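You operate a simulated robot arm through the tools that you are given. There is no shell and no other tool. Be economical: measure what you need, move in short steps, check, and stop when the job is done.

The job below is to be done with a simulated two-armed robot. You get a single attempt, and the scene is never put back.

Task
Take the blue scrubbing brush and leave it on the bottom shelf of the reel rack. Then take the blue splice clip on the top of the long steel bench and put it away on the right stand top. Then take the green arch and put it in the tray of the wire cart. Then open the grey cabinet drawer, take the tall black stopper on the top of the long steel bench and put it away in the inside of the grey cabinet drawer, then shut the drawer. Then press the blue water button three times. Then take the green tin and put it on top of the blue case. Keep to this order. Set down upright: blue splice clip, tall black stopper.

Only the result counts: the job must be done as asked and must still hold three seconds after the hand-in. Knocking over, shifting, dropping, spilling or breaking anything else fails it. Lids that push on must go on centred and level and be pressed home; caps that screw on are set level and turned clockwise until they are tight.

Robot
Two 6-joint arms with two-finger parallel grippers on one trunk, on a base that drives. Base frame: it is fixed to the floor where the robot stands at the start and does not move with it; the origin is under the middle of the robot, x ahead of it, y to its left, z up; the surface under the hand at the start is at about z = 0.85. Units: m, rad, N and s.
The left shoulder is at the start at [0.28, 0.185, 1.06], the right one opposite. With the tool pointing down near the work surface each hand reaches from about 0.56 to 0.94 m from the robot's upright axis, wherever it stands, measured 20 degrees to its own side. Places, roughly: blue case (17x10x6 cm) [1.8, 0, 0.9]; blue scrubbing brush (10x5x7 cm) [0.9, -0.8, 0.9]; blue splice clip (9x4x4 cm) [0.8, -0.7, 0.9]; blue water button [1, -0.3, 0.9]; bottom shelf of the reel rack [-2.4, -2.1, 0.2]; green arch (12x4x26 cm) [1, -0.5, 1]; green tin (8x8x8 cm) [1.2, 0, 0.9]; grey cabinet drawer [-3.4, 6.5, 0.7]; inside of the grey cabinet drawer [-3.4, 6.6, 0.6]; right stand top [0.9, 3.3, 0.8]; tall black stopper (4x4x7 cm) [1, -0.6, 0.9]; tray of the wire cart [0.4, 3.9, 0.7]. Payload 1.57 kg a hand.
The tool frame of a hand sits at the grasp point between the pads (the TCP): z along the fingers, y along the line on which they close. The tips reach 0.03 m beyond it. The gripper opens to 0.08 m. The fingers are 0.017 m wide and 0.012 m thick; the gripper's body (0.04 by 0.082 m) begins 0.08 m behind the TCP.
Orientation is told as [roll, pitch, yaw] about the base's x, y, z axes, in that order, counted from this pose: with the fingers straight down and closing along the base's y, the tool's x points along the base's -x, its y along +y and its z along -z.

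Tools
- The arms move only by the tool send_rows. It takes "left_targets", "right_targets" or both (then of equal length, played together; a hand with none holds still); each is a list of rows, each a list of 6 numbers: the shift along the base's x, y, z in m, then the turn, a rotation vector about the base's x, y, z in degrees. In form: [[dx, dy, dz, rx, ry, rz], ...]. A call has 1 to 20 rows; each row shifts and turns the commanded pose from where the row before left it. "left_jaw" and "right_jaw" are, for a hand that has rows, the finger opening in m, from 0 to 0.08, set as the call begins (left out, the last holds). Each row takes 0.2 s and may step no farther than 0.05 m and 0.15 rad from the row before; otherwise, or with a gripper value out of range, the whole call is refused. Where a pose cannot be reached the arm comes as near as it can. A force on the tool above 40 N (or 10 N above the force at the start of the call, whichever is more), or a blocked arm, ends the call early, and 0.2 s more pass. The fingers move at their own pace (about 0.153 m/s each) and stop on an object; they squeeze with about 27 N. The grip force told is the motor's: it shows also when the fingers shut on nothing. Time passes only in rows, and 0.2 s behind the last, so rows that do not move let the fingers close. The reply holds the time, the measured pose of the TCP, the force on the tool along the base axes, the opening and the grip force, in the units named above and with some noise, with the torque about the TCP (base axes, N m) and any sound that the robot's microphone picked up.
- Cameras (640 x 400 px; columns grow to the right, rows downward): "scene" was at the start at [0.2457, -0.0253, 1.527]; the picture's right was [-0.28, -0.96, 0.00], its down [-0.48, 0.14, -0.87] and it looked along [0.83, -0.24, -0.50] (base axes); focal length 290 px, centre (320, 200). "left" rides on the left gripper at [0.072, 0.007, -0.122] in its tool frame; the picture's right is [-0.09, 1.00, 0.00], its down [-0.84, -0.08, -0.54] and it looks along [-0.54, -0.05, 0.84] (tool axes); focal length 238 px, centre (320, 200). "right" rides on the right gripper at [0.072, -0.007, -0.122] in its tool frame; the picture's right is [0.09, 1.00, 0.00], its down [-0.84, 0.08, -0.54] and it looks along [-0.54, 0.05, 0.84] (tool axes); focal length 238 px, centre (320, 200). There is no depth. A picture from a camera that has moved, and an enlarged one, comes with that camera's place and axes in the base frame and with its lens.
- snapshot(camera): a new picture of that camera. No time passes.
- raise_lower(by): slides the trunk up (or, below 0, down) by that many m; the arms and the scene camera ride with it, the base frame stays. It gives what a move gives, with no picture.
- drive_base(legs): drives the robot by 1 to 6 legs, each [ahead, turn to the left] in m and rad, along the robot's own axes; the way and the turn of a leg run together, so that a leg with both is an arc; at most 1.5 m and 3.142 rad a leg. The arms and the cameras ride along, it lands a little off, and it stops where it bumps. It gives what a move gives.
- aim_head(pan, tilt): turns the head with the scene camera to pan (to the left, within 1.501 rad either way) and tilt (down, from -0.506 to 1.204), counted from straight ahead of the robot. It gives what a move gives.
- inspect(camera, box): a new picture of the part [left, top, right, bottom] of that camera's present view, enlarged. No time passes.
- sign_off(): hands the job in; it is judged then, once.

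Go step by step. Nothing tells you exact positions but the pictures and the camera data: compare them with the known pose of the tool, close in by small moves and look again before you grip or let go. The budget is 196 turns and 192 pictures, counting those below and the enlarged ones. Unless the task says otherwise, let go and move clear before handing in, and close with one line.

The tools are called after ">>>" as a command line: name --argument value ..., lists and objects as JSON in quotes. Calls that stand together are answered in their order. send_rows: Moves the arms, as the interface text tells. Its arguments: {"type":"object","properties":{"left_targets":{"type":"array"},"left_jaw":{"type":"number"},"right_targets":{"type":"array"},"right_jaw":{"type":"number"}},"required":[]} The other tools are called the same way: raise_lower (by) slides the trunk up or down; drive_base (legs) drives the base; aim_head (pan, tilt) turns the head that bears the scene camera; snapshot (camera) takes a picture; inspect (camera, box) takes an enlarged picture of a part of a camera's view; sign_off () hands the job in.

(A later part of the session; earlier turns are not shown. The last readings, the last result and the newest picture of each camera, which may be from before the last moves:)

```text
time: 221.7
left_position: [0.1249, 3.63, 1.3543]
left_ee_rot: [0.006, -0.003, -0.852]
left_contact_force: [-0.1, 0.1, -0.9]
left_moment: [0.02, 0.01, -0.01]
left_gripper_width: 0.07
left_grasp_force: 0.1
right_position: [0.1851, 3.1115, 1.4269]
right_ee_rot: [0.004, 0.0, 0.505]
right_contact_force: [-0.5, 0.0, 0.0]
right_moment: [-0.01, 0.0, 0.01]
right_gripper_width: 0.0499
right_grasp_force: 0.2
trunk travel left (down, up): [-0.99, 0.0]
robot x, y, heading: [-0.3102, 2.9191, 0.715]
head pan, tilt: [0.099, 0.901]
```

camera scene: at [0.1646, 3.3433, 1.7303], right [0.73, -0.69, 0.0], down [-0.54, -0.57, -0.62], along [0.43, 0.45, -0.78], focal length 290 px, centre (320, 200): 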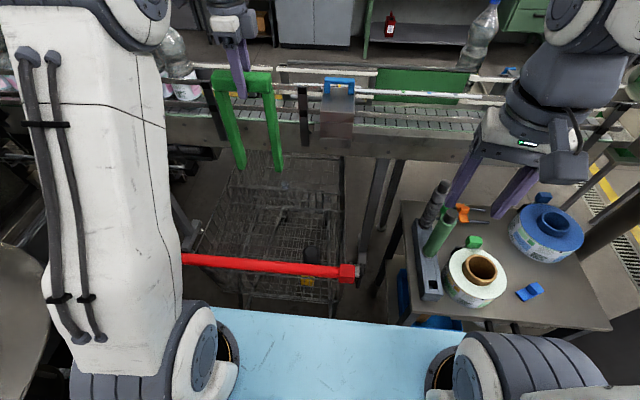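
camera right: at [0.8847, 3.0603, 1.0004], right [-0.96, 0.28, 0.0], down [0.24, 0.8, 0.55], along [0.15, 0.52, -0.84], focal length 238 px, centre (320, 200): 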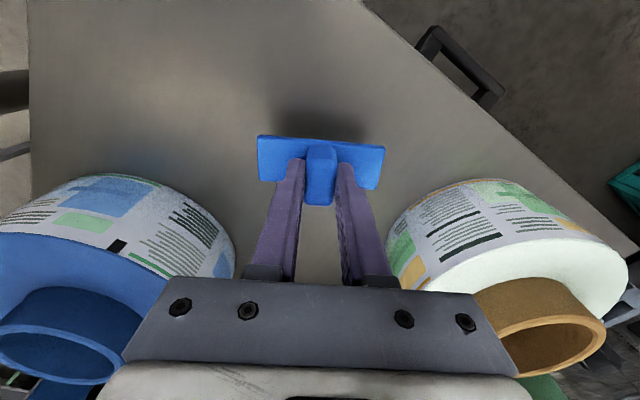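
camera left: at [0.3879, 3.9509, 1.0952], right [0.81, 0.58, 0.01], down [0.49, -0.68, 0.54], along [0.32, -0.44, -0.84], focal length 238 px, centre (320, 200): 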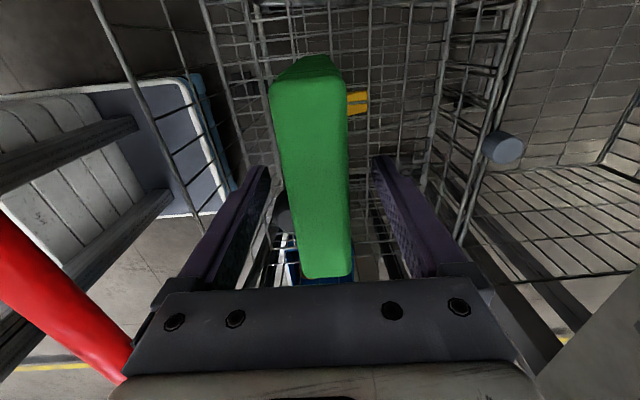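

>>> aim_head --pan 1.5 --tilt 0.35

>>> drive_base --legs '[[-1.3, 0]]'

>>> snapshot --camera "scene"

```text
time: 223.2
left_position: [0.1233, 3.6302, 1.3537]
left_ee_rot: [0.007, -0.003, -0.852]
left_contact_force: [-0.2, -0.2, 0.0]
left_moment: [0.0, -0.03, -0.01]
left_gripper_width: 0.0699
left_grasp_force: 0.0
right_position: [0.1859, 3.1113, 1.4276]
right_ee_rot: [0.003, 0.001, 0.504]
right_contact_force: [0.6, 0.3, -0.1]
right_moment: [-0.03, 0.0, -0.01]
right_gripper_width: 0.0499
right_grasp_force: 0.1
trunk travel left (down, up): [-0.99, 0.0]
robot x, y, heading: [-0.312, 2.9206, 0.717]
head pan, tilt: [1.499, 0.351]
```

```text
time: 229.7
left_position: [-0.8537, 2.7782, 1.3535]
left_ee_rot: [0.005, -0.004, -0.846]
left_contact_force: [-0.6, 0.0, 1.0]
left_moment: [-0.01, 0.01, 0.0]
left_gripper_width: 0.0699
left_grasp_force: 0.0
right_position: [-0.7894, 2.2583, 1.4284]
right_ee_rot: [0.004, -0.001, 0.507]
right_contact_force: [0.0, 0.1, -0.1]
right_moment: [0.0, 0.02, -0.03]
right_gripper_width: 0.05
right_grasp_force: 0.1
trunk travel left (down, up): [-0.99, 0.0]
robot x, y, heading: [-1.2856, 2.0656, 0.724]
head pan, tilt: [1.499, 0.351]
```

```text
102 pictures are left
camera scene: at [-1.2231, 2.2455, 1.7779], right [0.8, 0.6, 0.0], down [0.21, -0.27, -0.94], along [-0.57, 0.75, -0.34], focal length 290 px, centre (320, 200)
```

scene: 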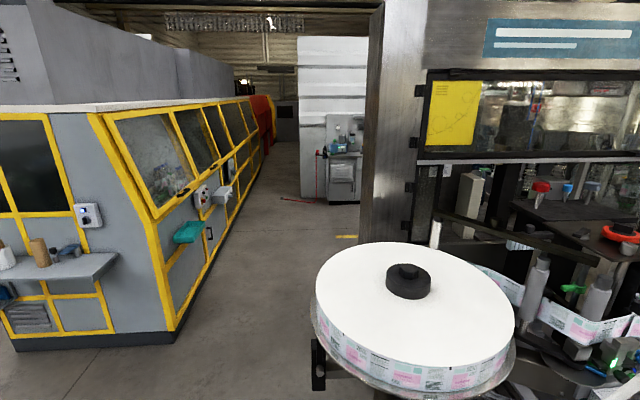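

>>> drive_base --legs '[[-0.29, 0], [0, 1.56], [1.4, 0], [1.2, 0]]'

>>> aim_head --pan -0.3 --tilt 0.4

>>> snapshot --camera "scene"

```text
time: 230.5
left_position: [-0.8562, 2.7751, 1.3539]
left_ee_rot: [0.007, -0.002, -0.851]
left_contact_force: [0.7, -0.3, -0.4]
left_moment: [0.0, -0.02, -0.04]
left_gripper_width: 0.0703
left_grasp_force: 0.1
right_position: [-0.794, 2.2562, 1.4283]
right_ee_rot: [0.002, 0.0, 0.506]
right_contact_force: [-0.4, 0.2, 0.3]
right_moment: [0.0, 0.0, 0.0]
right_gripper_width: 0.0499
right_grasp_force: 0.0
trunk travel left (down, up): [-0.99, 0.0]
robot x, y, heading: [-1.2886, 2.0646, 0.719]
head pan, tilt: [1.499, 0.351]
stopped in leg 1: the robot was blocked; the commanded pose is now the measured one
```

```text
time: 232.3
left_position: [-0.8555, 2.7733, 1.3538]
left_ee_rot: [0.006, -0.004, -0.848]
left_contact_force: [-0.5, 0.2, 0.2]
left_moment: [0.01, 0.02, 0.02]
left_gripper_width: 0.0699
left_grasp_force: 0.0
right_position: [-0.7945, 2.2546, 1.4276]
right_ee_rot: [0.003, 0.002, 0.506]
right_contact_force: [-0.2, 0.5, -0.4]
right_moment: [-0.02, 0.0, 0.04]
right_gripper_width: 0.0499
right_grasp_force: 0.0
trunk travel left (down, up): [-0.99, 0.0]
robot x, y, heading: [-1.2854, 2.0598, 0.72]
head pan, tilt: [-0.3, 0.4]
```

```text
101 pictures are left
camera scene: at [-1.0855, 2.2054, 1.7733], right [0.41, -0.91, 0.0], down [-0.36, -0.16, -0.92], along [0.84, 0.38, -0.39], focal length 290 px, centre (320, 200)
```

scene: 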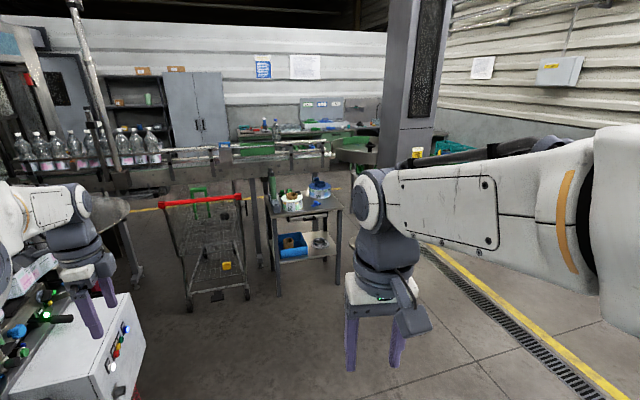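

>>> drive_base --legs '[[0.12, 0], [0, 1.56]]'

>>> aim_head --pan 1.2 --tilt 0.7

>>> snapshot --camera "scene"

>>> aim_head --pan 0 --tilt 0.5

>>> snapshot --camera "scene"

```text
time: 237.3
left_position: [-1.9034, 2.5867, 1.3536]
left_ee_rot: [0.006, -0.004, 0.703]
left_contact_force: [-0.3, 0.8, -0.5]
left_moment: [0.0, -0.04, 0.02]
left_gripper_width: 0.0701
left_grasp_force: 0.1
right_position: [-1.3832, 2.6394, 1.4288]
right_ee_rot: [0.004, 0.001, 2.058]
right_contact_force: [-0.2, -0.8, 0.4]
right_moment: [0.02, 0.03, 0.01]
right_gripper_width: 0.05
right_grasp_force: 0.0
trunk travel left (down, up): [-0.99, 0.0]
robot x, y, heading: [-1.2003, 2.1415, 2.275]
head pan, tilt: [-0.3, 0.4]
```

```text
time: 238.9
left_position: [-1.9027, 2.5875, 1.3539]
left_ee_rot: [0.007, -0.003, 0.702]
left_contact_force: [-0.4, -0.6, -0.3]
left_moment: [0.01, -0.03, 0.01]
left_gripper_width: 0.0699
left_grasp_force: 0.0
right_position: [-1.3823, 2.6402, 1.4277]
right_ee_rot: [0.004, 0.0, 2.059]
right_contact_force: [0.4, -0.5, -0.1]
right_moment: [-0.02, -0.02, 0.02]
right_gripper_width: 0.0502
right_grasp_force: 0.1
trunk travel left (down, up): [-0.99, 0.0]
robot x, y, heading: [-1.1925, 2.1368, 2.275]
head pan, tilt: [1.201, 0.7]
```

```text
100 pictures are left
camera scene: at [-1.3833, 2.2364, 1.7464], right [-0.33, 0.95, 0.0], down [0.61, 0.21, -0.77], along [-0.72, -0.25, -0.64], focal length 290 px, centre (320, 200)
```

scene: 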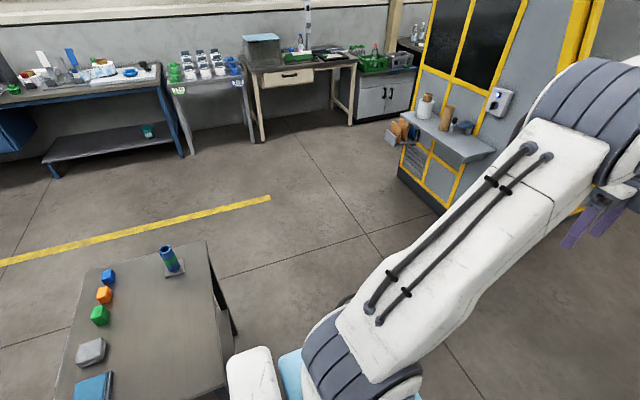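

```text
time: 240.3
left_position: [-1.9022, 2.5873, 1.3538]
left_ee_rot: [0.008, -0.004, 0.704]
left_contact_force: [-0.2, 0.0, 0.3]
left_moment: [0.02, 0.01, -0.01]
left_gripper_width: 0.0701
left_grasp_force: 0.0
right_position: [-1.3827, 2.6413, 1.428]
right_ee_rot: [0.004, 0.0, 2.059]
right_contact_force: [-0.6, -0.1, 0.3]
right_moment: [-0.01, -0.02, 0.01]
right_gripper_width: 0.0497
right_grasp_force: 0.1
trunk travel left (down, up): [-0.99, 0.0]
robot x, y, heading: [-1.1983, 2.1435, 2.272]
head pan, tilt: [0.0, 0.499]
```

```text
99 pictures are left
camera scene: at [-1.3618, 2.3334, 1.7641], right [0.76, 0.65, 0.0], down [0.31, -0.37, -0.88], along [-0.57, 0.67, -0.48], focal length 290 px, centre (320, 200)
```

scene: 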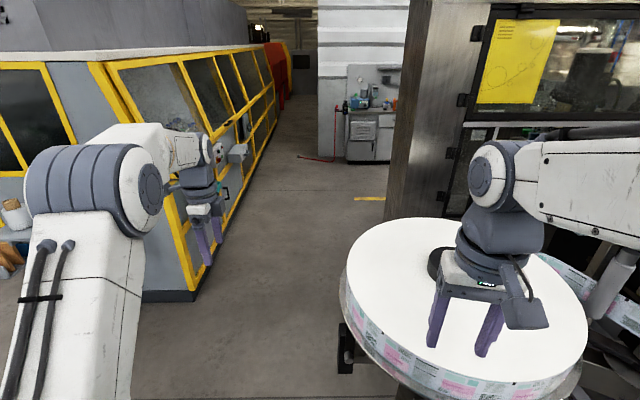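

>>> drive_base --legs '[[0.25, 0], [0, 0.7], [0.62, 0], [0, -0.69]]'

>>> snapshot --camera "scene"

```text
time: 248.9
left_position: [-2.6772, 2.8799, 1.3536]
left_ee_rot: [0.007, -0.001, 0.711]
left_contact_force: [-0.1, 0.2, -0.7]
left_moment: [0.0, -0.02, 0.02]
left_gripper_width: 0.0698
left_grasp_force: 0.1
right_position: [-2.1589, 2.9374, 1.4287]
right_ee_rot: [0.004, -0.001, 2.069]
right_contact_force: [-0.2, -0.9, 0.1]
right_moment: [0.03, 0.0, -0.04]
right_gripper_width: 0.0499
right_grasp_force: 0.0
trunk travel left (down, up): [-0.99, 0.0]
robot x, y, heading: [-1.9713, 2.4429, 2.279]
head pan, tilt: [0.0, 0.499]
```

```text
98 pictures are left
camera scene: at [-2.1347, 2.6314, 1.7642], right [0.76, 0.65, 0.0], down [0.31, -0.36, -0.88], along [-0.57, 0.67, -0.48], focal length 290 px, centre (320, 200)
```

scene: 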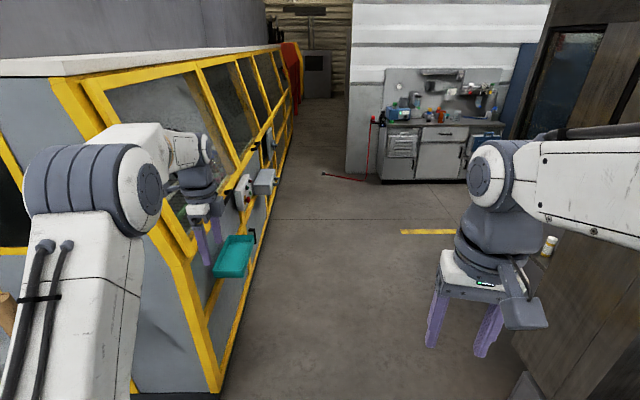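

>>> send_rows --left_targets '[[0.03, 0.026, 0, 0, 0, 0], [0.03, 0.026, 0, 0, 0, 0], [0.03, 0.026, 0, 0, 0, 0], [0.03, 0.026, 0, 0, 0, 0]]'

>>> drive_base --legs '[[1.1, 0], [1.0, 0]]'

>>> aim_head --pan -0.5 --tilt 0.5

>>> snapshot --camera "scene"

```text
time: 249.9
left_position: [-2.5568, 2.9829, 1.3539]
left_ee_rot: [0.007, -0.002, 0.713]
left_contact_force: [0.4, 0.1, -0.1]
left_moment: [-0.03, 0.04, -0.01]
left_gripper_width: 0.07
left_grasp_force: 0.1
right_position: [-2.1581, 2.9378, 1.4279]
right_ee_rot: [0.003, 0.0, 2.068]
right_contact_force: [-0.2, 0.3, 0.4]
right_moment: [0.0, -0.03, 0.02]
right_gripper_width: 0.05
right_grasp_force: 0.0
trunk travel left (down, up): [-0.99, 0.0]
robot x, y, heading: [-1.9734, 2.4422, 2.282]
head pan, tilt: [0.0, 0.499]
```

```text
time: 260.4
left_position: [-3.925, 4.5942, 1.3552]
left_ee_rot: [0.008, -0.002, 0.71]
left_contact_force: [0.3, 0.1, -0.5]
left_moment: [0.0, -0.02, 0.02]
left_gripper_width: 0.07
left_grasp_force: 0.0
right_position: [-3.5247, 4.5472, 1.429]
right_ee_rot: [0.002, -0.001, 2.066]
right_contact_force: [-0.8, -0.3, 0.1]
right_moment: [0.03, 0.01, -0.01]
right_gripper_width: 0.0499
right_grasp_force: 0.2
trunk travel left (down, up): [-0.99, 0.0]
robot x, y, heading: [-3.3392, 4.0504, 2.277]
head pan, tilt: [0.0, 0.499]
```

```text
time: 261.3
left_position: [-3.9249, 4.5936, 1.3545]
left_ee_rot: [0.007, -0.001, 0.711]
left_contact_force: [0.2, 0.3, -0.3]
left_moment: [-0.02, 0.0, 0.0]
left_gripper_width: 0.07
left_grasp_force: 0.0
right_position: [-3.526, 4.547, 1.428]
right_ee_rot: [0.004, 0.002, 2.067]
right_contact_force: [-1.1, -0.1, 0.1]
right_moment: [0.03, 0.0, 0.01]
right_gripper_width: 0.05
right_grasp_force: 0.0
trunk travel left (down, up): [-0.99, 0.0]
robot x, y, heading: [-3.3404, 4.0503, 2.285]
head pan, tilt: [-0.499, 0.499]
```

```text
97 pictures are left
camera scene: at [-3.4618, 4.2608, 1.7641], right [0.98, 0.21, 0.0], down [0.1, -0.47, -0.88], along [-0.18, 0.86, -0.48], focal length 290 px, centre (320, 200)
```

scene: 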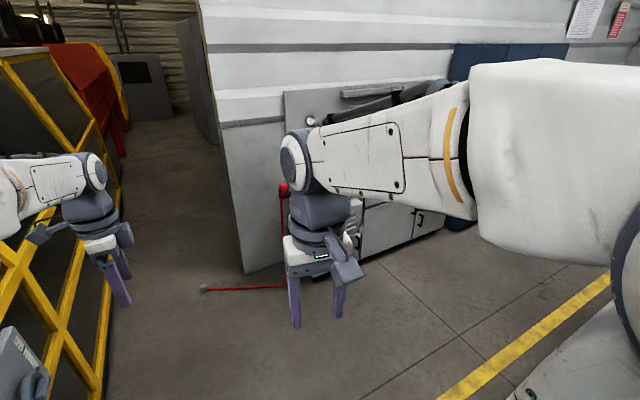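

>>> drive_base --legs '[[0, -1.01]]'

>>> aim_head --pan 0 --tilt 0.5

>>> snapshot --camera "scene"

```text
time: 264.3
left_position: [-3.1935, 4.8374, 1.354]
left_ee_rot: [0.007, -0.003, -0.292]
left_contact_force: [0.0, -0.3, -0.1]
left_moment: [0.02, -0.03, 0.0]
left_gripper_width: 0.07
left_grasp_force: 0.0
right_position: [-3.018, 4.4749, 1.4279]
right_ee_rot: [0.004, 0.0, 1.063]
right_contact_force: [0.3, -0.1, 0.1]
right_moment: [-0.01, 0.01, -0.01]
right_gripper_width: 0.0501
right_grasp_force: 0.0
trunk travel left (down, up): [-0.99, 0.0]
robot x, y, heading: [-3.3369, 4.0492, 1.273]
head pan, tilt: [-0.499, 0.499]
```

```text
time: 265.2
left_position: [-3.194, 4.8378, 1.3549]
left_ee_rot: [0.008, 0.0, -0.292]
left_contact_force: [0.2, 0.3, 0.2]
left_moment: [0.01, 0.0, -0.02]
left_gripper_width: 0.07
left_grasp_force: 0.0
right_position: [-3.018, 4.4755, 1.4277]
right_ee_rot: [0.004, 0.001, 1.062]
right_contact_force: [0.2, 0.1, -0.2]
right_moment: [-0.03, -0.01, 0.0]
right_gripper_width: 0.0498
right_grasp_force: 0.0
trunk travel left (down, up): [-0.99, 0.0]
robot x, y, heading: [-3.3393, 4.053, 1.276]
head pan, tilt: [0.0, 0.499]
```

```text
96 pictures are left
camera scene: at [-3.265, 4.2902, 1.7641], right [0.96, -0.29, 0.0], down [-0.14, -0.46, -0.88], along [0.26, 0.84, -0.48], focal length 290 px, centre (320, 200)
```

scene: 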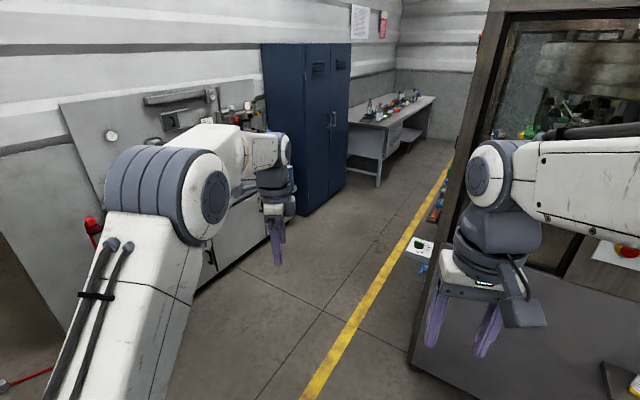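

>>> drive_base --legs '[[1.45, 0], [0, 1.01]]'

>>> aim_head --pan 0 --tilt 0.8

>>> snapshot --camera "scene"

```text
time: 275.0
left_position: [-3.4994, 5.9641, 1.3541]
left_ee_rot: [0.008, -0.001, 0.717]
left_contact_force: [-0.6, 0.1, -0.3]
left_moment: [-0.01, 0.0, 0.02]
left_gripper_width: 0.0696
left_grasp_force: 0.0
right_position: [-3.0992, 5.9216, 1.4276]
right_ee_rot: [0.003, -0.001, 2.075]
right_contact_force: [-0.2, 0.2, 0.3]
right_moment: [0.04, -0.02, -0.02]
right_gripper_width: 0.05
right_grasp_force: 0.0
trunk travel left (down, up): [-0.99, 0.0]
robot x, y, heading: [-2.9095, 5.4257, 2.281]
head pan, tilt: [0.0, 0.499]
```

```text
time: 275.8
left_position: [-3.4999, 5.9659, 1.3548]
left_ee_rot: [0.006, 0.001, 0.717]
left_contact_force: [-0.3, 0.8, -0.5]
left_moment: [-0.01, -0.03, 0.01]
left_gripper_width: 0.0699
left_grasp_force: 0.2
right_position: [-3.1003, 5.9227, 1.428]
right_ee_rot: [0.004, 0.0, 2.073]
right_contact_force: [-0.1, 0.1, 0.3]
right_moment: [0.0, 0.03, 0.0]
right_gripper_width: 0.0499
right_grasp_force: 0.0
trunk travel left (down, up): [-0.99, 0.0]
robot x, y, heading: [-2.9091, 5.4282, 2.284]
head pan, tilt: [0.0, 0.799]
```

```text
95 pictures are left
camera scene: at [-3.0676, 5.6078, 1.7383], right [0.76, 0.66, 0.0], down [0.47, -0.54, -0.7], along [-0.46, 0.53, -0.72], focal length 290 px, centre (320, 200)
```

scene: 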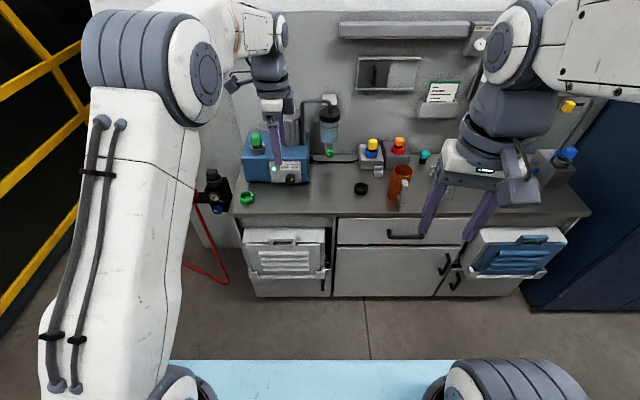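

>>> inspect --camera "scene" --box '[320, 190, 500, 310]'

>>> snapshot --camera "right"

```text
3.33 times, centred on (410, 250) of scene
camera zoom: at [-3.0676, 5.6078, 1.7383], right [0.76, 0.66, 0.0], down [0.47, -0.54, -0.7], along [-0.46, 0.53, -0.72], focal length 968 px, centre (20, 33)
```

zoom: 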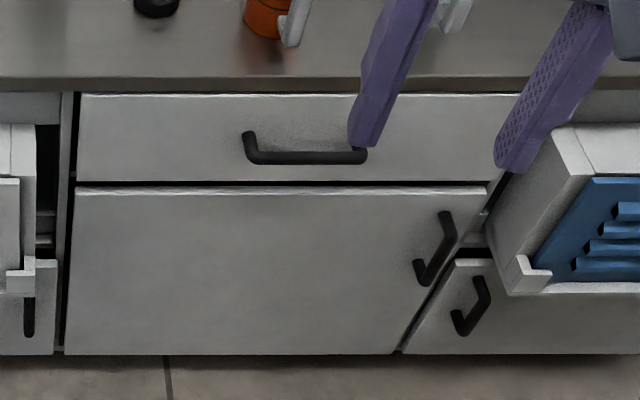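

```text
93 pictures are left
camera right: at [-3.0597, 5.863, 1.55], right [-0.83, -0.56, 0.0], down [-0.47, 0.7, 0.54], along [-0.31, 0.45, -0.84], focal length 238 px, centre (320, 200)
```

right: 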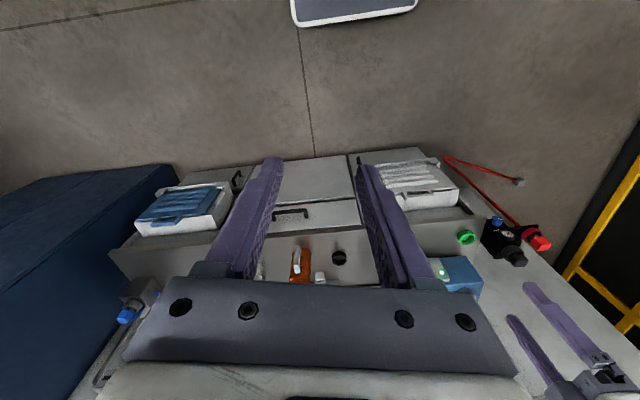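

>>> send_rows --left_targets '[[0.026, -0.03, 0, 0, 0, 0], [0.026, -0.03, 0, 0, 0, 0], [0.026, -0.03, 0, 0, 0, 0], [0.026, -0.03, 0, 0, 0, 0], [0.026, -0.03, 0, 0, 0, 0], [0, 0, 0, 0, 0, 0], [0, 0, 0, 0, 0, 0], [0, 0, 0, 0, 0, 0], [0, 0, 0, 0, 0, 0], [0, 0, 0, 0, 0, 0], [0, 0, 0, 0, 0, 0]]' --right_targets '[[0.0117, 0.0101, 0, 0, 0, -7.1], [0.0117, 0.0101, 0, 0, 0, -7.1], [0.0117, 0.0101, 0, 0, 0, -7.1], [0.0117, 0.0101, 0, 0, 0, -7.1], [0.0117, 0.0101, 0, 0, 0, -7.1], [0.0117, 0.0101, 0, 0, 0, -7.1], [0.0117, 0.0101, 0, 0, 0, -7.1], [0.0117, 0.0101, 0, 0, 0, -7.1], [0.0117, 0.0101, 0, 0, 0, -7.1], [0.0117, 0.0101, 0, 0, 0, -7.1], [0.0117, 0.0101, 0, 0, 0, -7.1]]'

>>> raise_lower --by -0.3

>>> send_rows --right_targets '[[0, 0, 0, 6.06, 5.22, 0], [0, 0, 0, 6.06, 5.22, 0], [0, 0, 0, 6.06, 5.22, 0], [0, 0, 0, 6.06, 5.22, 0], [0, 0, 0, 6.06, 5.22, 0], [0, 0, 0, 6.06, 5.22, 0], [0, 0, 0, 6.06, 5.22, 0]]'

>>> snapshot --camera "scene"

>>> snapshot --camera "right"

```text
time: 278.2
left_position: [-3.3693, 5.8151, 1.356]
left_ee_rot: [0.007, -0.001, 0.718]
left_contact_force: [0.2, -0.4, 0.5]
left_moment: [-0.04, 0.01, -0.02]
left_gripper_width: 0.07
left_grasp_force: 0.0
right_position: [-2.9705, 6.0329, 1.4281]
right_ee_rot: [0.004, 0.0, 0.709]
right_contact_force: [0.1, -0.1, 0.3]
right_moment: [-0.01, -0.02, -0.01]
right_gripper_width: 0.0497
right_grasp_force: 0.0
trunk travel left (down, up): [-0.99, 0.0]
robot x, y, heading: [-2.9105, 5.4254, 2.282]
head pan, tilt: [0.0, 0.799]
```

```text
time: 281.2
left_position: [-3.3695, 5.8149, 1.0545]
left_ee_rot: [0.006, 0.0, 0.717]
left_contact_force: [0.5, 0.2, 0.4]
left_moment: [-0.01, 0.02, 0.0]
left_gripper_width: 0.0699
left_grasp_force: 0.1
right_position: [-2.9709, 6.0326, 1.128]
right_ee_rot: [0.004, 0.001, 0.711]
right_contact_force: [-0.4, 1.1, 0.1]
right_moment: [-0.02, -0.02, 0.01]
right_gripper_width: 0.0499
right_grasp_force: 0.0
trunk travel left (down, up): [-0.69, 0.3]
robot x, y, heading: [-2.9059, 5.4263, 2.287]
head pan, tilt: [0.0, 0.799]
```

```text
time: 282.8
left_position: [-3.3707, 5.8154, 1.0545]
left_ee_rot: [0.006, -0.002, 0.716]
left_contact_force: [0.0, -0.2, 0.0]
left_moment: [0.01, -0.01, 0.01]
left_gripper_width: 0.0702
left_grasp_force: 0.0
right_position: [-2.9609, 6.0559, 1.1259]
right_ee_rot: [0.981, 0.001, 0.709]
right_contact_force: [-0.6, -0.4, -0.2]
right_moment: [-0.02, -0.03, -0.03]
right_gripper_width: 0.0497
right_grasp_force: 0.1
right hand out of reach, approached as far as the arm can: row 3, 4, 5, 7
trunk travel left (down, up): [-0.69, 0.3]
robot x, y, heading: [-2.9072, 5.4267, 2.287]
head pan, tilt: [0.0, 0.799]
```

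```text
92 pictures are left
camera scene: at [-3.0676, 5.6076, 1.4382], right [0.76, 0.66, 0.0], down [0.47, -0.54, -0.7], along [-0.46, 0.53, -0.72], focal length 290 px, centre (320, 200)
```

scene: 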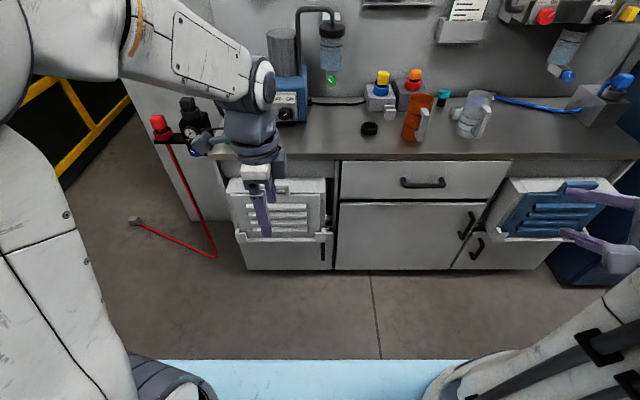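

```text
91 pictures are left
camera right: at [-2.9483, 5.9296, 1.1889], right [-0.43, 0.36, 0.83], down [0.9, 0.24, 0.37], along [-0.06, 0.9, -0.43], focal length 238 px, centre (320, 200)
```

right: 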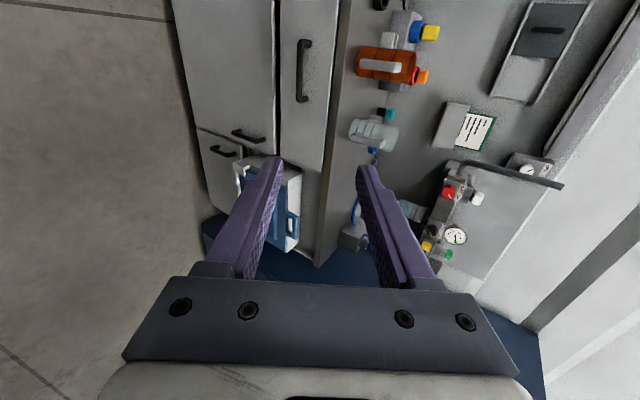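

>>> send_rows --right_targets '[[-0.023, 0.0237, -0.0354, 6.06, 5.22, 0], [-0.023, 0.0237, -0.0354, 6.06, 5.22, 0], [-0.023, 0.0237, -0.0354, 6.06, 5.22, 0], [-0.023, 0.0237, -0.0354, 6.06, 5.22, 0], [-0.023, 0.0237, -0.0354, 0, 0, 0], [-0.023, 0.0237, -0.0354, 0, 0, 0], [-0.023, 0.0237, -0.0354, 0, 0, 0], [-0.023, 0.0237, -0.0354, 0, 0, 0], [-0.013, 0.0137, -0.035, 0, 0, 0], [-0.008, 0.0087, -0.035, 0, 0, 0]]' --right_jaw 0.07

>>> snapshot --camera "scene"

>>> snapshot --camera "right"

```text
time: 285.0
left_position: [-3.3704, 5.8145, 1.0543]
left_ee_rot: [0.008, -0.002, 0.718]
left_contact_force: [-0.7, 0.1, 0.0]
left_moment: [0.03, 0.0, -0.02]
left_gripper_width: 0.0701
left_grasp_force: 0.0
right_position: [-3.1483, 6.3056, 0.7891]
right_ee_rot: [1.539, 0.0, 0.711]
right_contact_force: [0.2, -0.3, 0.3]
right_moment: [-0.02, -0.05, 0.04]
right_gripper_width: 0.07
right_grasp_force: 0.1
right hand out of reach, approached as far as the arm can: row 1, 2
trunk travel left (down, up): [-0.69, 0.3]
robot x, y, heading: [-2.9103, 5.4269, 2.286]
head pan, tilt: [0.0, 0.799]
```

```text
90 pictures are left
camera scene: at [-3.0675, 5.6076, 1.4383], right [0.76, 0.66, 0.0], down [0.47, -0.54, -0.7], along [-0.46, 0.53, -0.72], focal length 290 px, centre (320, 200)
```

scene: 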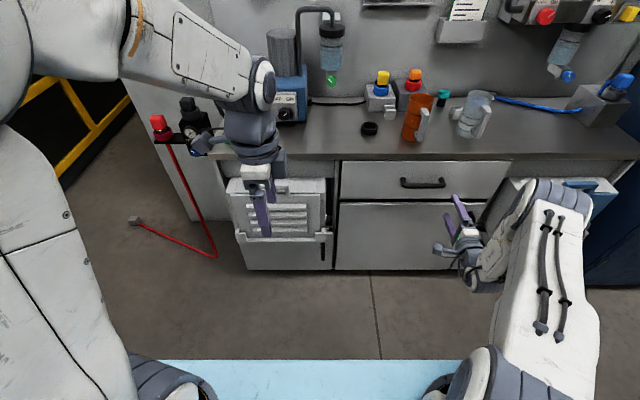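

```text
89 pictures are left
camera right: at [-3.1228, 6.1663, 0.7875], right [-0.09, -0.04, 1.0], down [0.99, 0.14, 0.09], along [-0.14, 0.99, 0.02], focal length 238 px, centre (320, 200)
```

right: 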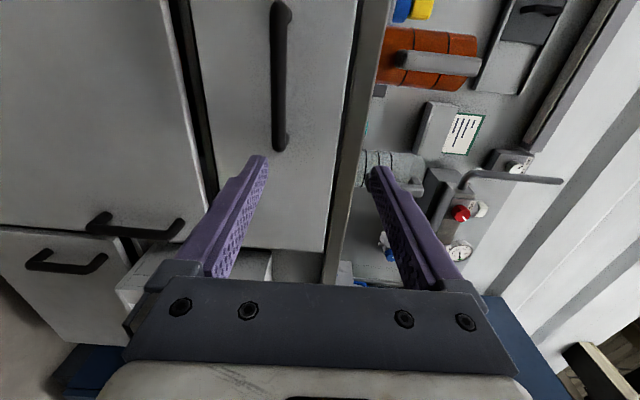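

>>> send_rows --right_targets '[[-0.0152, -0.013, -0.023, 0, 0, 0], [-0.0152, -0.013, -0.023, 0, 0, 0], [-0.0261, 0.0303, 0, 0, 0, 0], [-0.0261, 0.0303, 0, 0, 0, 0], [0, 0, 0, 0, 0, 0]]'

>>> snapshot --camera "right"

>>> inspect --camera "scene" --box '[360, 130, 520, 250]'

```text
time: 286.2
left_position: [-3.3691, 5.8139, 1.0544]
left_ee_rot: [0.006, -0.001, 0.718]
left_contact_force: [-1.1, 0.4, -0.2]
left_moment: [-0.01, 0.0, -0.03]
left_gripper_width: 0.0699
left_grasp_force: 0.1
right_position: [-3.229, 6.3414, 0.7423]
right_ee_rot: [1.539, 0.001, 0.708]
right_contact_force: [-0.1, 0.6, 0.7]
right_moment: [0.03, 0.0, 0.01]
right_gripper_width: 0.0701
right_grasp_force: 0.1
trunk travel left (down, up): [-0.69, 0.3]
robot x, y, heading: [-2.9117, 5.4247, 2.281]
head pan, tilt: [0.0, 0.799]
```

```text
88 pictures are left
camera right: at [-3.2048, 6.2013, 0.7405], right [-0.09, -0.04, 1.0], down [0.99, 0.14, 0.09], along [-0.14, 0.99, 0.02], focal length 238 px, centre (320, 200)
```

right: 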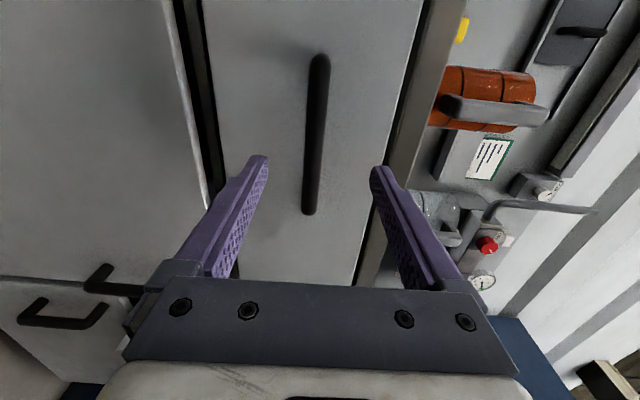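

```text
3.33 times, centred on (440, 190) of scene
camera zoom: at [-3.0676, 5.6078, 1.4382], right [0.76, 0.66, 0.0], down [0.47, -0.54, -0.7], along [-0.46, 0.53, -0.72], focal length 968 px, centre (-80, 233)
```

zoom: 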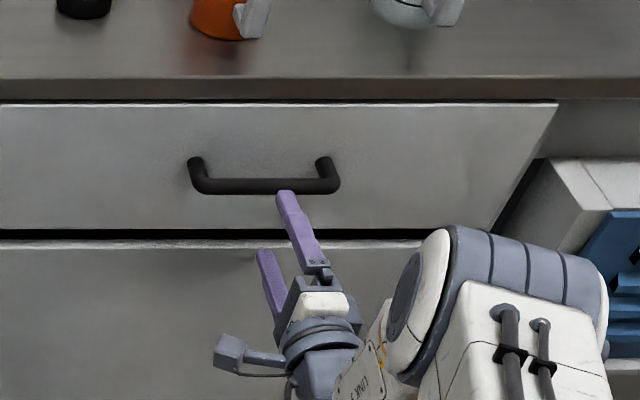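

>>> send_rows --right_targets '[[-0.0209, 0.0242, -0.003, 0, 0, 0], [-0.0215, 0.025, 0, 0, 0, 0], [0, 0, 0, 0, 0, 0]]'

>>> snapshot --camera "right"

>>> inspect --camera "scene" --box '[360, 130, 520, 250]'

```text
time: 287.0
left_position: [-3.3703, 5.8144, 1.055]
left_ee_rot: [0.009, -0.002, 0.718]
left_contact_force: [-0.5, 0.3, 0.5]
left_moment: [-0.01, 0.01, -0.02]
left_gripper_width: 0.0698
left_grasp_force: 0.1
right_position: [-3.2706, 6.3895, 0.7398]
right_ee_rot: [1.538, 0.001, 0.71]
right_contact_force: [0.2, 0.1, -0.3]
right_moment: [0.01, 0.01, -0.04]
right_gripper_width: 0.0701
right_grasp_force: 0.1
trunk travel left (down, up): [-0.69, 0.3]
robot x, y, heading: [-2.9108, 5.4266, 2.288]
head pan, tilt: [0.0, 0.799]
```

```text
86 pictures are left
camera right: at [-3.2468, 6.2503, 0.7377], right [-0.09, -0.03, 1.0], down [0.99, 0.14, 0.09], along [-0.14, 0.99, 0.02], focal length 238 px, centre (320, 200)
```

right: 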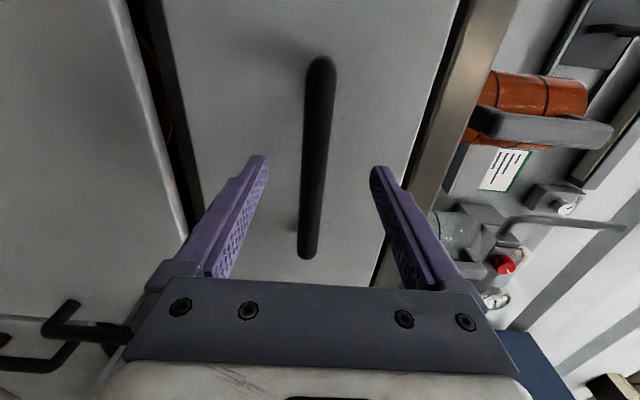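

```text
3.33 times, centred on (440, 190) of scene
camera zoom: at [-3.0676, 5.6078, 1.4382], right [0.76, 0.66, 0.0], down [0.47, -0.54, -0.7], along [-0.46, 0.53, -0.72], focal length 968 px, centre (-80, 233)
```

zoom: 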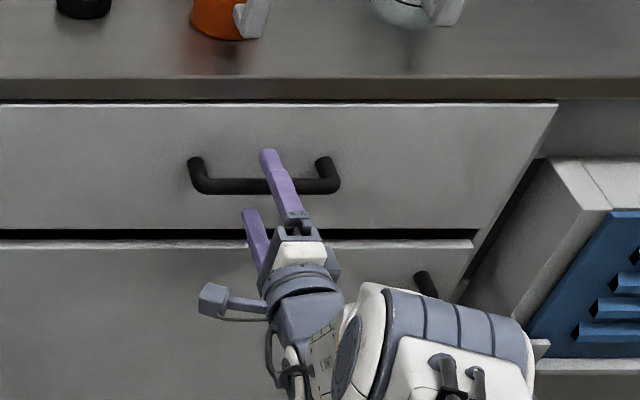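

>>> send_rows --right_targets '[[0, 0, -0.006, 0, 0, 0], [0, 0, 0, 0, 0, 0]]'

>>> send_rows --right_targets '[[0, 0, 0, 0, 0, 0], [0, 0, 0, 0, 0, 0], [0, 0, 0, 0, 0, 0]]' --right_jaw 0.0

>>> send_rows --right_targets '[[0.0131, -0.0152, 0, 0, 0, 0], [0.0131, -0.0152, 0, 0, 0, 0], [0.0131, -0.0152, 0, 0, 0, 0]]'

>>> snapshot --camera "scene"

```text
time: 287.6
left_position: [-3.3698, 5.814, 1.0544]
left_ee_rot: [0.006, -0.002, 0.717]
left_contact_force: [-0.5, 0.2, 0.2]
left_moment: [0.0, 0.02, 0.0]
left_gripper_width: 0.0698
left_grasp_force: 0.0
right_position: [-3.2706, 6.3886, 0.7362]
right_ee_rot: [1.541, 0.0, 0.71]
right_contact_force: [0.5, -0.4, 0.8]
right_moment: [0.01, -0.02, -0.01]
right_gripper_width: 0.0701
right_grasp_force: 0.1
trunk travel left (down, up): [-0.69, 0.3]
robot x, y, heading: [-2.9083, 5.428, 2.283]
head pan, tilt: [0.0, 0.799]
```

```text
time: 288.4
left_position: [-3.3701, 5.8148, 1.0555]
left_ee_rot: [0.007, -0.001, 0.719]
left_contact_force: [1.1, 0.4, 0.2]
left_moment: [0.01, -0.01, -0.02]
left_gripper_width: 0.0701
left_grasp_force: 0.1
right_position: [-3.2708, 6.3885, 0.7354]
right_ee_rot: [1.54, 0.0, 0.71]
right_contact_force: [0.0, -0.6, 4.0]
right_moment: [0.08, 0.07, 0.13]
right_gripper_width: 0.0178
right_grasp_force: 32.4
trunk travel left (down, up): [-0.69, 0.3]
robot x, y, heading: [-2.906, 5.4272, 2.281]
head pan, tilt: [0.0, 0.799]
```

```text
time: 289.2
left_position: [-3.3701, 5.8148, 1.0551]
left_ee_rot: [0.008, -0.002, 0.717]
left_contact_force: [-0.3, -0.4, 0.9]
left_moment: [0.0, -0.02, 0.0]
left_gripper_width: 0.07
left_grasp_force: 0.1
right_position: [-3.2308, 6.3432, 0.7355]
right_ee_rot: [1.537, 0.0, 0.709]
right_contact_force: [1.2, -0.9, 6.3]
right_moment: [0.0, 0.11, 0.12]
right_gripper_width: 0.0176
right_grasp_force: 31.9
trunk travel left (down, up): [-0.69, 0.3]
robot x, y, heading: [-2.906, 5.4242, 2.281]
head pan, tilt: [0.0, 0.799]
```

```text
84 pictures are left
camera scene: at [-3.0675, 5.6075, 1.4383], right [0.76, 0.66, 0.0], down [0.47, -0.54, -0.7], along [-0.46, 0.53, -0.72], focal length 290 px, centre (320, 200)
```

scene: 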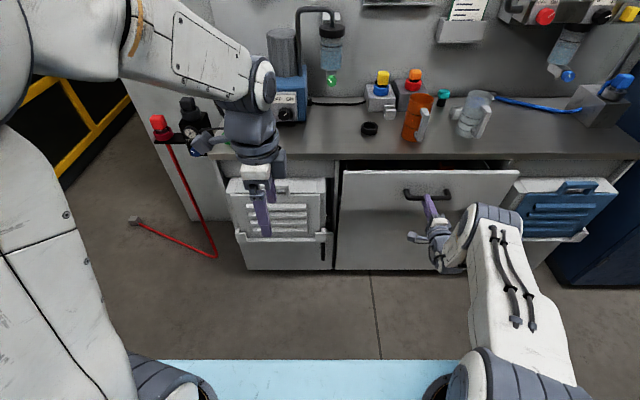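

>>> send_rows --right_targets '[[0.0131, -0.0152, 0, 0, 0, 0], [0.0131, -0.0152, 0, 0, 0, 0], [0.0131, -0.0152, 0, 0, 0, 0], [0.0131, -0.0152, 0, 0, 0, 0], [0.0131, -0.0152, 0, 0, 0, 0], [0.0131, -0.0152, 0, 0, 0, 0], [0.0131, -0.0152, 0, 0, 0, 0], [0.0131, -0.0152, 0, 0, 0, 0], [0.0131, -0.0152, 0, 0, 0, 0], [0.0131, -0.0152, 0, 0, 0, 0]]'

>>> snapshot --camera "scene"

```text
time: 291.4
left_position: [-3.3696, 5.8138, 1.0544]
left_ee_rot: [0.007, -0.002, 0.716]
left_contact_force: [-0.5, 0.0, -0.2]
left_moment: [0.01, 0.0, 0.01]
left_gripper_width: 0.07
left_grasp_force: 0.0
right_position: [-3.0984, 6.1916, 0.7354]
right_ee_rot: [1.541, 0.0, 0.709]
right_contact_force: [8.5, 7.5, 17.6]
right_moment: [0.22, 0.29, -0.32]
right_gripper_width: 0.018
right_grasp_force: 32.4
trunk travel left (down, up): [-0.69, 0.3]
robot x, y, heading: [-2.9086, 5.428, 2.285]
head pan, tilt: [0.0, 0.799]
```

```text
83 pictures are left
camera scene: at [-3.067, 5.6074, 1.4385], right [0.76, 0.66, 0.0], down [0.47, -0.54, -0.7], along [-0.46, 0.53, -0.72], focal length 290 px, centre (320, 200)
```

scene: 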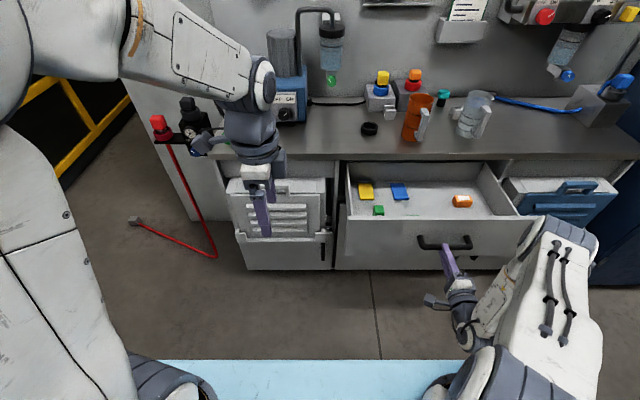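

>>> send_rows --right_targets '[[0, 0, 0, 0, 0, 0], [0, 0, 0, 0, 0, 0], [0.0196, -0.0227, 0, 0, 0, 0], [0.0196, -0.0227, 0, 0, 0, 0], [0.0196, -0.0227, 0, 0, 0, 0]]' --right_jaw 0.07

>>> drive_base --legs '[[-0.12, 0]]'

>>> snapshot --camera "scene"

```text
time: 292.6
left_position: [-3.3711, 5.815, 1.054]
left_ee_rot: [0.008, -0.002, 0.717]
left_contact_force: [0.1, 0.7, -0.3]
left_moment: [-0.03, -0.02, -0.02]
left_gripper_width: 0.0701
left_grasp_force: 0.0
right_position: [-3.0418, 6.1237, 0.735]
right_ee_rot: [1.54, 0.001, 0.71]
right_contact_force: [-0.5, 0.7, 0.0]
right_moment: [0.03, -0.01, -0.04]
right_gripper_width: 0.07
right_grasp_force: 0.0
trunk travel left (down, up): [-0.69, 0.3]
robot x, y, heading: [-2.9076, 5.4239, 2.287]
head pan, tilt: [0.0, 0.799]
```

```text
time: 293.8
left_position: [-3.2917, 5.7228, 1.0548]
left_ee_rot: [0.008, -0.002, 0.716]
left_contact_force: [0.0, 0.2, -0.2]
left_moment: [-0.01, 0.02, -0.01]
left_gripper_width: 0.07
left_grasp_force: 0.0
right_position: [-2.9614, 6.0295, 0.7339]
right_ee_rot: [1.538, 0.0, 0.713]
right_contact_force: [-0.2, 1.3, -0.2]
right_moment: [0.05, 0.01, -0.02]
right_gripper_width: 0.07
right_grasp_force: 0.0
trunk travel left (down, up): [-0.69, 0.3]
robot x, y, heading: [-2.8289, 5.3367, 2.288]
head pan, tilt: [0.0, 0.799]
```

```text
82 pictures are left
camera scene: at [-2.9883, 5.5161, 1.4381], right [0.76, 0.66, 0.0], down [0.47, -0.54, -0.7], along [-0.46, 0.53, -0.72], focal length 290 px, centre (320, 200)
```

scene: 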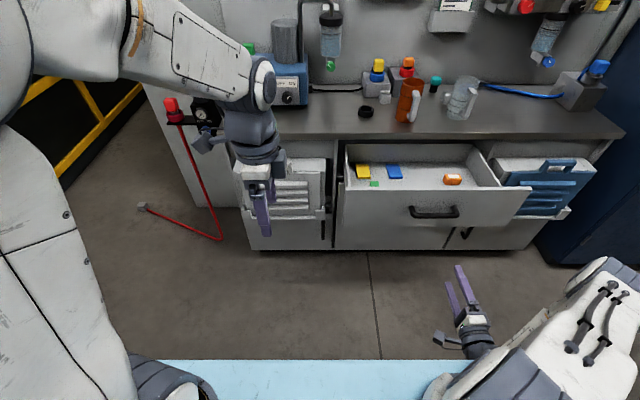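

>>> send_rows --right_targets '[[0, 0, 0.045, -6.06, -5.22, 0], [0, 0, 0.045, -6.06, -5.22, 0], [0, 0, 0.045, -6.06, -5.22, 0], [0, 0, 0.045, -6.06, -5.22, 0], [0, 0, 0.045, -6.06, -5.22, 0], [0, 0, 0.045, -6.06, -5.22, 0], [0, 0, 0.045, -6.06, -5.22, 0], [0, 0, 0.045, -6.06, -5.22, 0], [0, 0, 0.045, -6.06, -5.22, 0], [0, 0, 0.045, -6.06, -5.22, 0], [0, 0, 0.045, -6.06, -5.22, 0]]'

>>> raise_lower --by 0.065

>>> drive_base --legs '[[0, -1.01], [-1.4, 0], [0, 1.01]]'

```text
time: 296.2
left_position: [-3.2896, 5.7222, 1.0543]
left_ee_rot: [0.008, -0.002, 0.716]
left_contact_force: [-0.8, 0.9, -0.6]
left_moment: [0.0, 0.01, 0.02]
left_gripper_width: 0.0701
left_grasp_force: 0.2
right_position: [-2.9607, 6.0461, 1.2251]
right_ee_rot: [0.004, -0.002, 0.709]
right_contact_force: [0.7, -0.5, 0.5]
right_moment: [0.05, 0.04, 0.0]
right_gripper_width: 0.0699
right_grasp_force: 0.0
right hand out of reach, approached as far as the arm can: row 4
trunk travel left (down, up): [-0.69, 0.3]
robot x, y, heading: [-2.8257, 5.3329, 2.287]
head pan, tilt: [0.0, 0.799]
```

```text
time: 297.2
left_position: [-3.2901, 5.723, 1.1199]
left_ee_rot: [0.007, -0.001, 0.717]
left_contact_force: [0.1, 0.2, 0.5]
left_moment: [0.0, -0.01, 0.03]
left_gripper_width: 0.07
left_grasp_force: 0.1
right_position: [-2.9601, 6.0464, 1.2907]
right_ee_rot: [0.003, 0.001, 0.71]
right_contact_force: [-0.4, -0.4, -0.3]
right_moment: [-0.01, -0.03, 0.02]
right_gripper_width: 0.0701
right_grasp_force: 0.0
trunk travel left (down, up): [-0.755, 0.235]
robot x, y, heading: [-2.8314, 5.3337, 2.289]
head pan, tilt: [0.0, 0.799]
```

```text
time: 298.9
left_position: [-3.137, 5.893, 1.1189]
left_ee_rot: [0.008, -0.004, 0.359]
left_contact_force: [-1.2, -0.8, -0.4]
left_moment: [0.03, -0.08, 0.0]
left_gripper_width: 0.07
left_grasp_force: 0.1
right_position: [-2.713, 6.077, 1.2913]
right_ee_rot: [0.005, -0.001, 0.352]
right_contact_force: [-0.8, -0.5, 0.1]
right_moment: [0.02, -0.16, 0.05]
right_gripper_width: 0.0697
right_grasp_force: 0.0
trunk travel left (down, up): [-0.755, 0.235]
robot x, y, heading: [-2.8456, 5.3615, 2.019]
head pan, tilt: [0.0, 0.799]
stopped in leg 1: the robot was blocked; the commanded pose is now the measured one
```

>>> drive_base --legs '[[0, 0.1], [0.14, 0], [0, -0.85], [-1.4, 0], [0, 1.01]]'

>>> snapshot --camera "scene"

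```text
time: 312.2
left_position: [-3.7556, 4.5815, 1.1191]
left_ee_rot: [0.007, -0.003, 0.61]
left_contact_force: [1.3, 0.4, -0.7]
left_moment: [0.0, 0.0, -0.03]
left_gripper_width: 0.0699
left_grasp_force: 0.0
right_position: [-3.3924, 4.8663, 1.2906]
right_ee_rot: [0.003, -0.001, 0.607]
right_contact_force: [-0.4, 0.1, -0.5]
right_moment: [-0.02, 0.01, 0.01]
right_gripper_width: 0.0702
right_grasp_force: 0.0
trunk travel left (down, up): [-0.755, 0.235]
robot x, y, heading: [-3.3415, 4.142, 2.283]
head pan, tilt: [0.0, 0.799]
```

```text
81 pictures are left
camera scene: at [-3.5002, 4.3244, 1.5032], right [0.76, 0.65, 0.0], down [0.47, -0.55, -0.7], along [-0.45, 0.53, -0.72], focal length 290 px, centre (320, 200)
```

scene: 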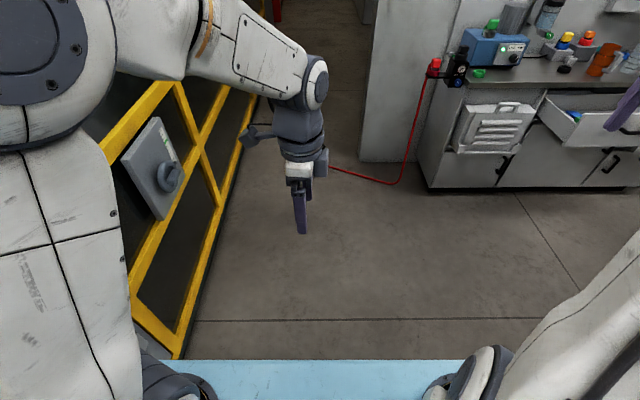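

>>> drive_base --legs '[[0, -0.042], [-1.1, 0], [-1.05, 0], [0, 0.742], [-0.62, 0], [0, -0.7]]'

>>> aim_head --pan 1.2 --tilt 0.6

>>> snapshot --camera "scene"

```text
time: 330.2
left_position: [-1.8311, 2.7701, 1.1213]
left_ee_rot: [0.011, -0.005, 0.623]
left_contact_force: [-0.3, -0.1, -0.8]
left_moment: [0.02, 0.0, -0.02]
left_gripper_width: 0.0699
left_grasp_force: 0.0
right_position: [-1.4715, 3.0589, 1.2939]
right_ee_rot: [0.007, -0.004, 0.617]
right_contact_force: [0.1, -0.1, 0.3]
right_moment: [0.0, 0.0, 0.0]
right_gripper_width: 0.0698
right_grasp_force: 0.0
trunk travel left (down, up): [-0.755, 0.235]
robot x, y, heading: [-1.4122, 2.338, 2.292]
head pan, tilt: [0.0, 0.799]
stopped in leg 6: the robot was blocked; the commanded pose is now the measured one
```

```text
time: 331.6
left_position: [-1.8321, 2.7703, 1.1214]
left_ee_rot: [0.01, -0.005, 0.622]
left_contact_force: [0.6, -0.4, 1.4]
left_moment: [-0.02, -0.02, 0.0]
left_gripper_width: 0.0702
left_grasp_force: 0.1
right_position: [-1.4706, 3.0579, 1.2948]
right_ee_rot: [0.007, -0.003, 0.618]
right_contact_force: [0.3, 0.4, 0.2]
right_moment: [-0.03, 0.0, -0.03]
right_gripper_width: 0.07
right_grasp_force: 0.1
trunk travel left (down, up): [-0.755, 0.235]
robot x, y, heading: [-1.4127, 2.3384, 2.293]
head pan, tilt: [1.201, 0.6]
```

```text
80 pictures are left
camera scene: at [-1.6049, 2.4229, 1.5204], right [-0.34, 0.94, 0.0], down [0.53, 0.2, -0.82], along [-0.78, -0.28, -0.57], focal length 290 px, centre (320, 200)
```

scene: 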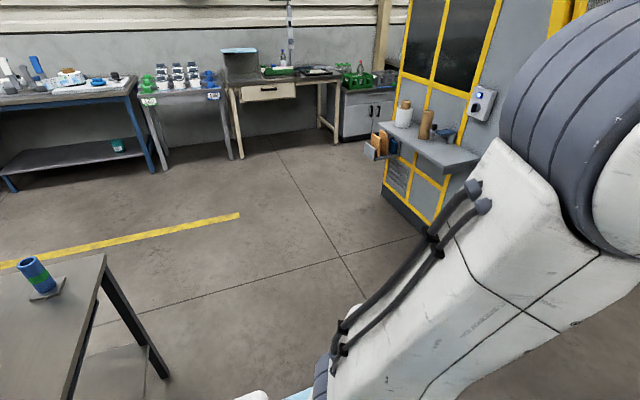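

>>> drive_base --legs '[[0, 0.42], [-0.5, 0], [0, 2.72], [1.0, 0], [0.95, 0]]'

>>> aim_head --pan -0.1 --tilt 0.75

>>> snapshot --camera "scene"

```text
time: 351.6
left_position: [0.7405, 0.2172, 1.1202]
left_ee_rot: [0.006, -0.001, -2.526]
left_contact_force: [0.5, -0.2, 0.5]
left_moment: [-0.01, 0.03, 0.02]
left_gripper_width: 0.07
left_grasp_force: 0.0
right_position: [0.3788, -0.0691, 1.2911]
right_ee_rot: [0.002, 0.0, -2.531]
right_contact_force: [-0.4, 1.0, -0.7]
right_moment: [0.01, 0.01, 0.0]
right_gripper_width: 0.07
right_grasp_force: 0.0
trunk travel left (down, up): [-0.755, 0.235]
robot x, y, heading: [0.3277, 0.6538, -0.857]
head pan, tilt: [1.201, 0.6]
```

```text
time: 353.0
left_position: [0.7414, 0.2158, 1.1195]
left_ee_rot: [0.007, -0.001, -2.525]
left_contact_force: [0.6, 0.2, 1.1]
left_moment: [0.01, 0.02, -0.04]
left_gripper_width: 0.07
left_grasp_force: 0.0
right_position: [0.379, -0.0698, 1.2912]
right_ee_rot: [0.004, 0.0, -2.529]
right_contact_force: [0.0, 0.9, 0.1]
right_moment: [0.0, -0.02, 0.03]
right_gripper_width: 0.0699
right_grasp_force: 0.1
trunk travel left (down, up): [-0.755, 0.235]
robot x, y, heading: [0.3305, 0.6542, -0.858]
head pan, tilt: [-0.099, 0.75]
```

```text
79 pictures are left
camera scene: at [0.4774, 0.4671, 1.5072], right [-0.82, -0.58, 0.0], down [-0.39, 0.56, -0.73], along [0.42, -0.6, -0.68], focal length 290 px, centre (320, 200)
```

scene: 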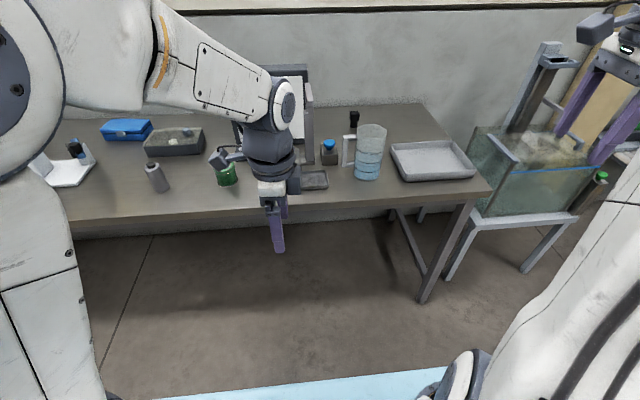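

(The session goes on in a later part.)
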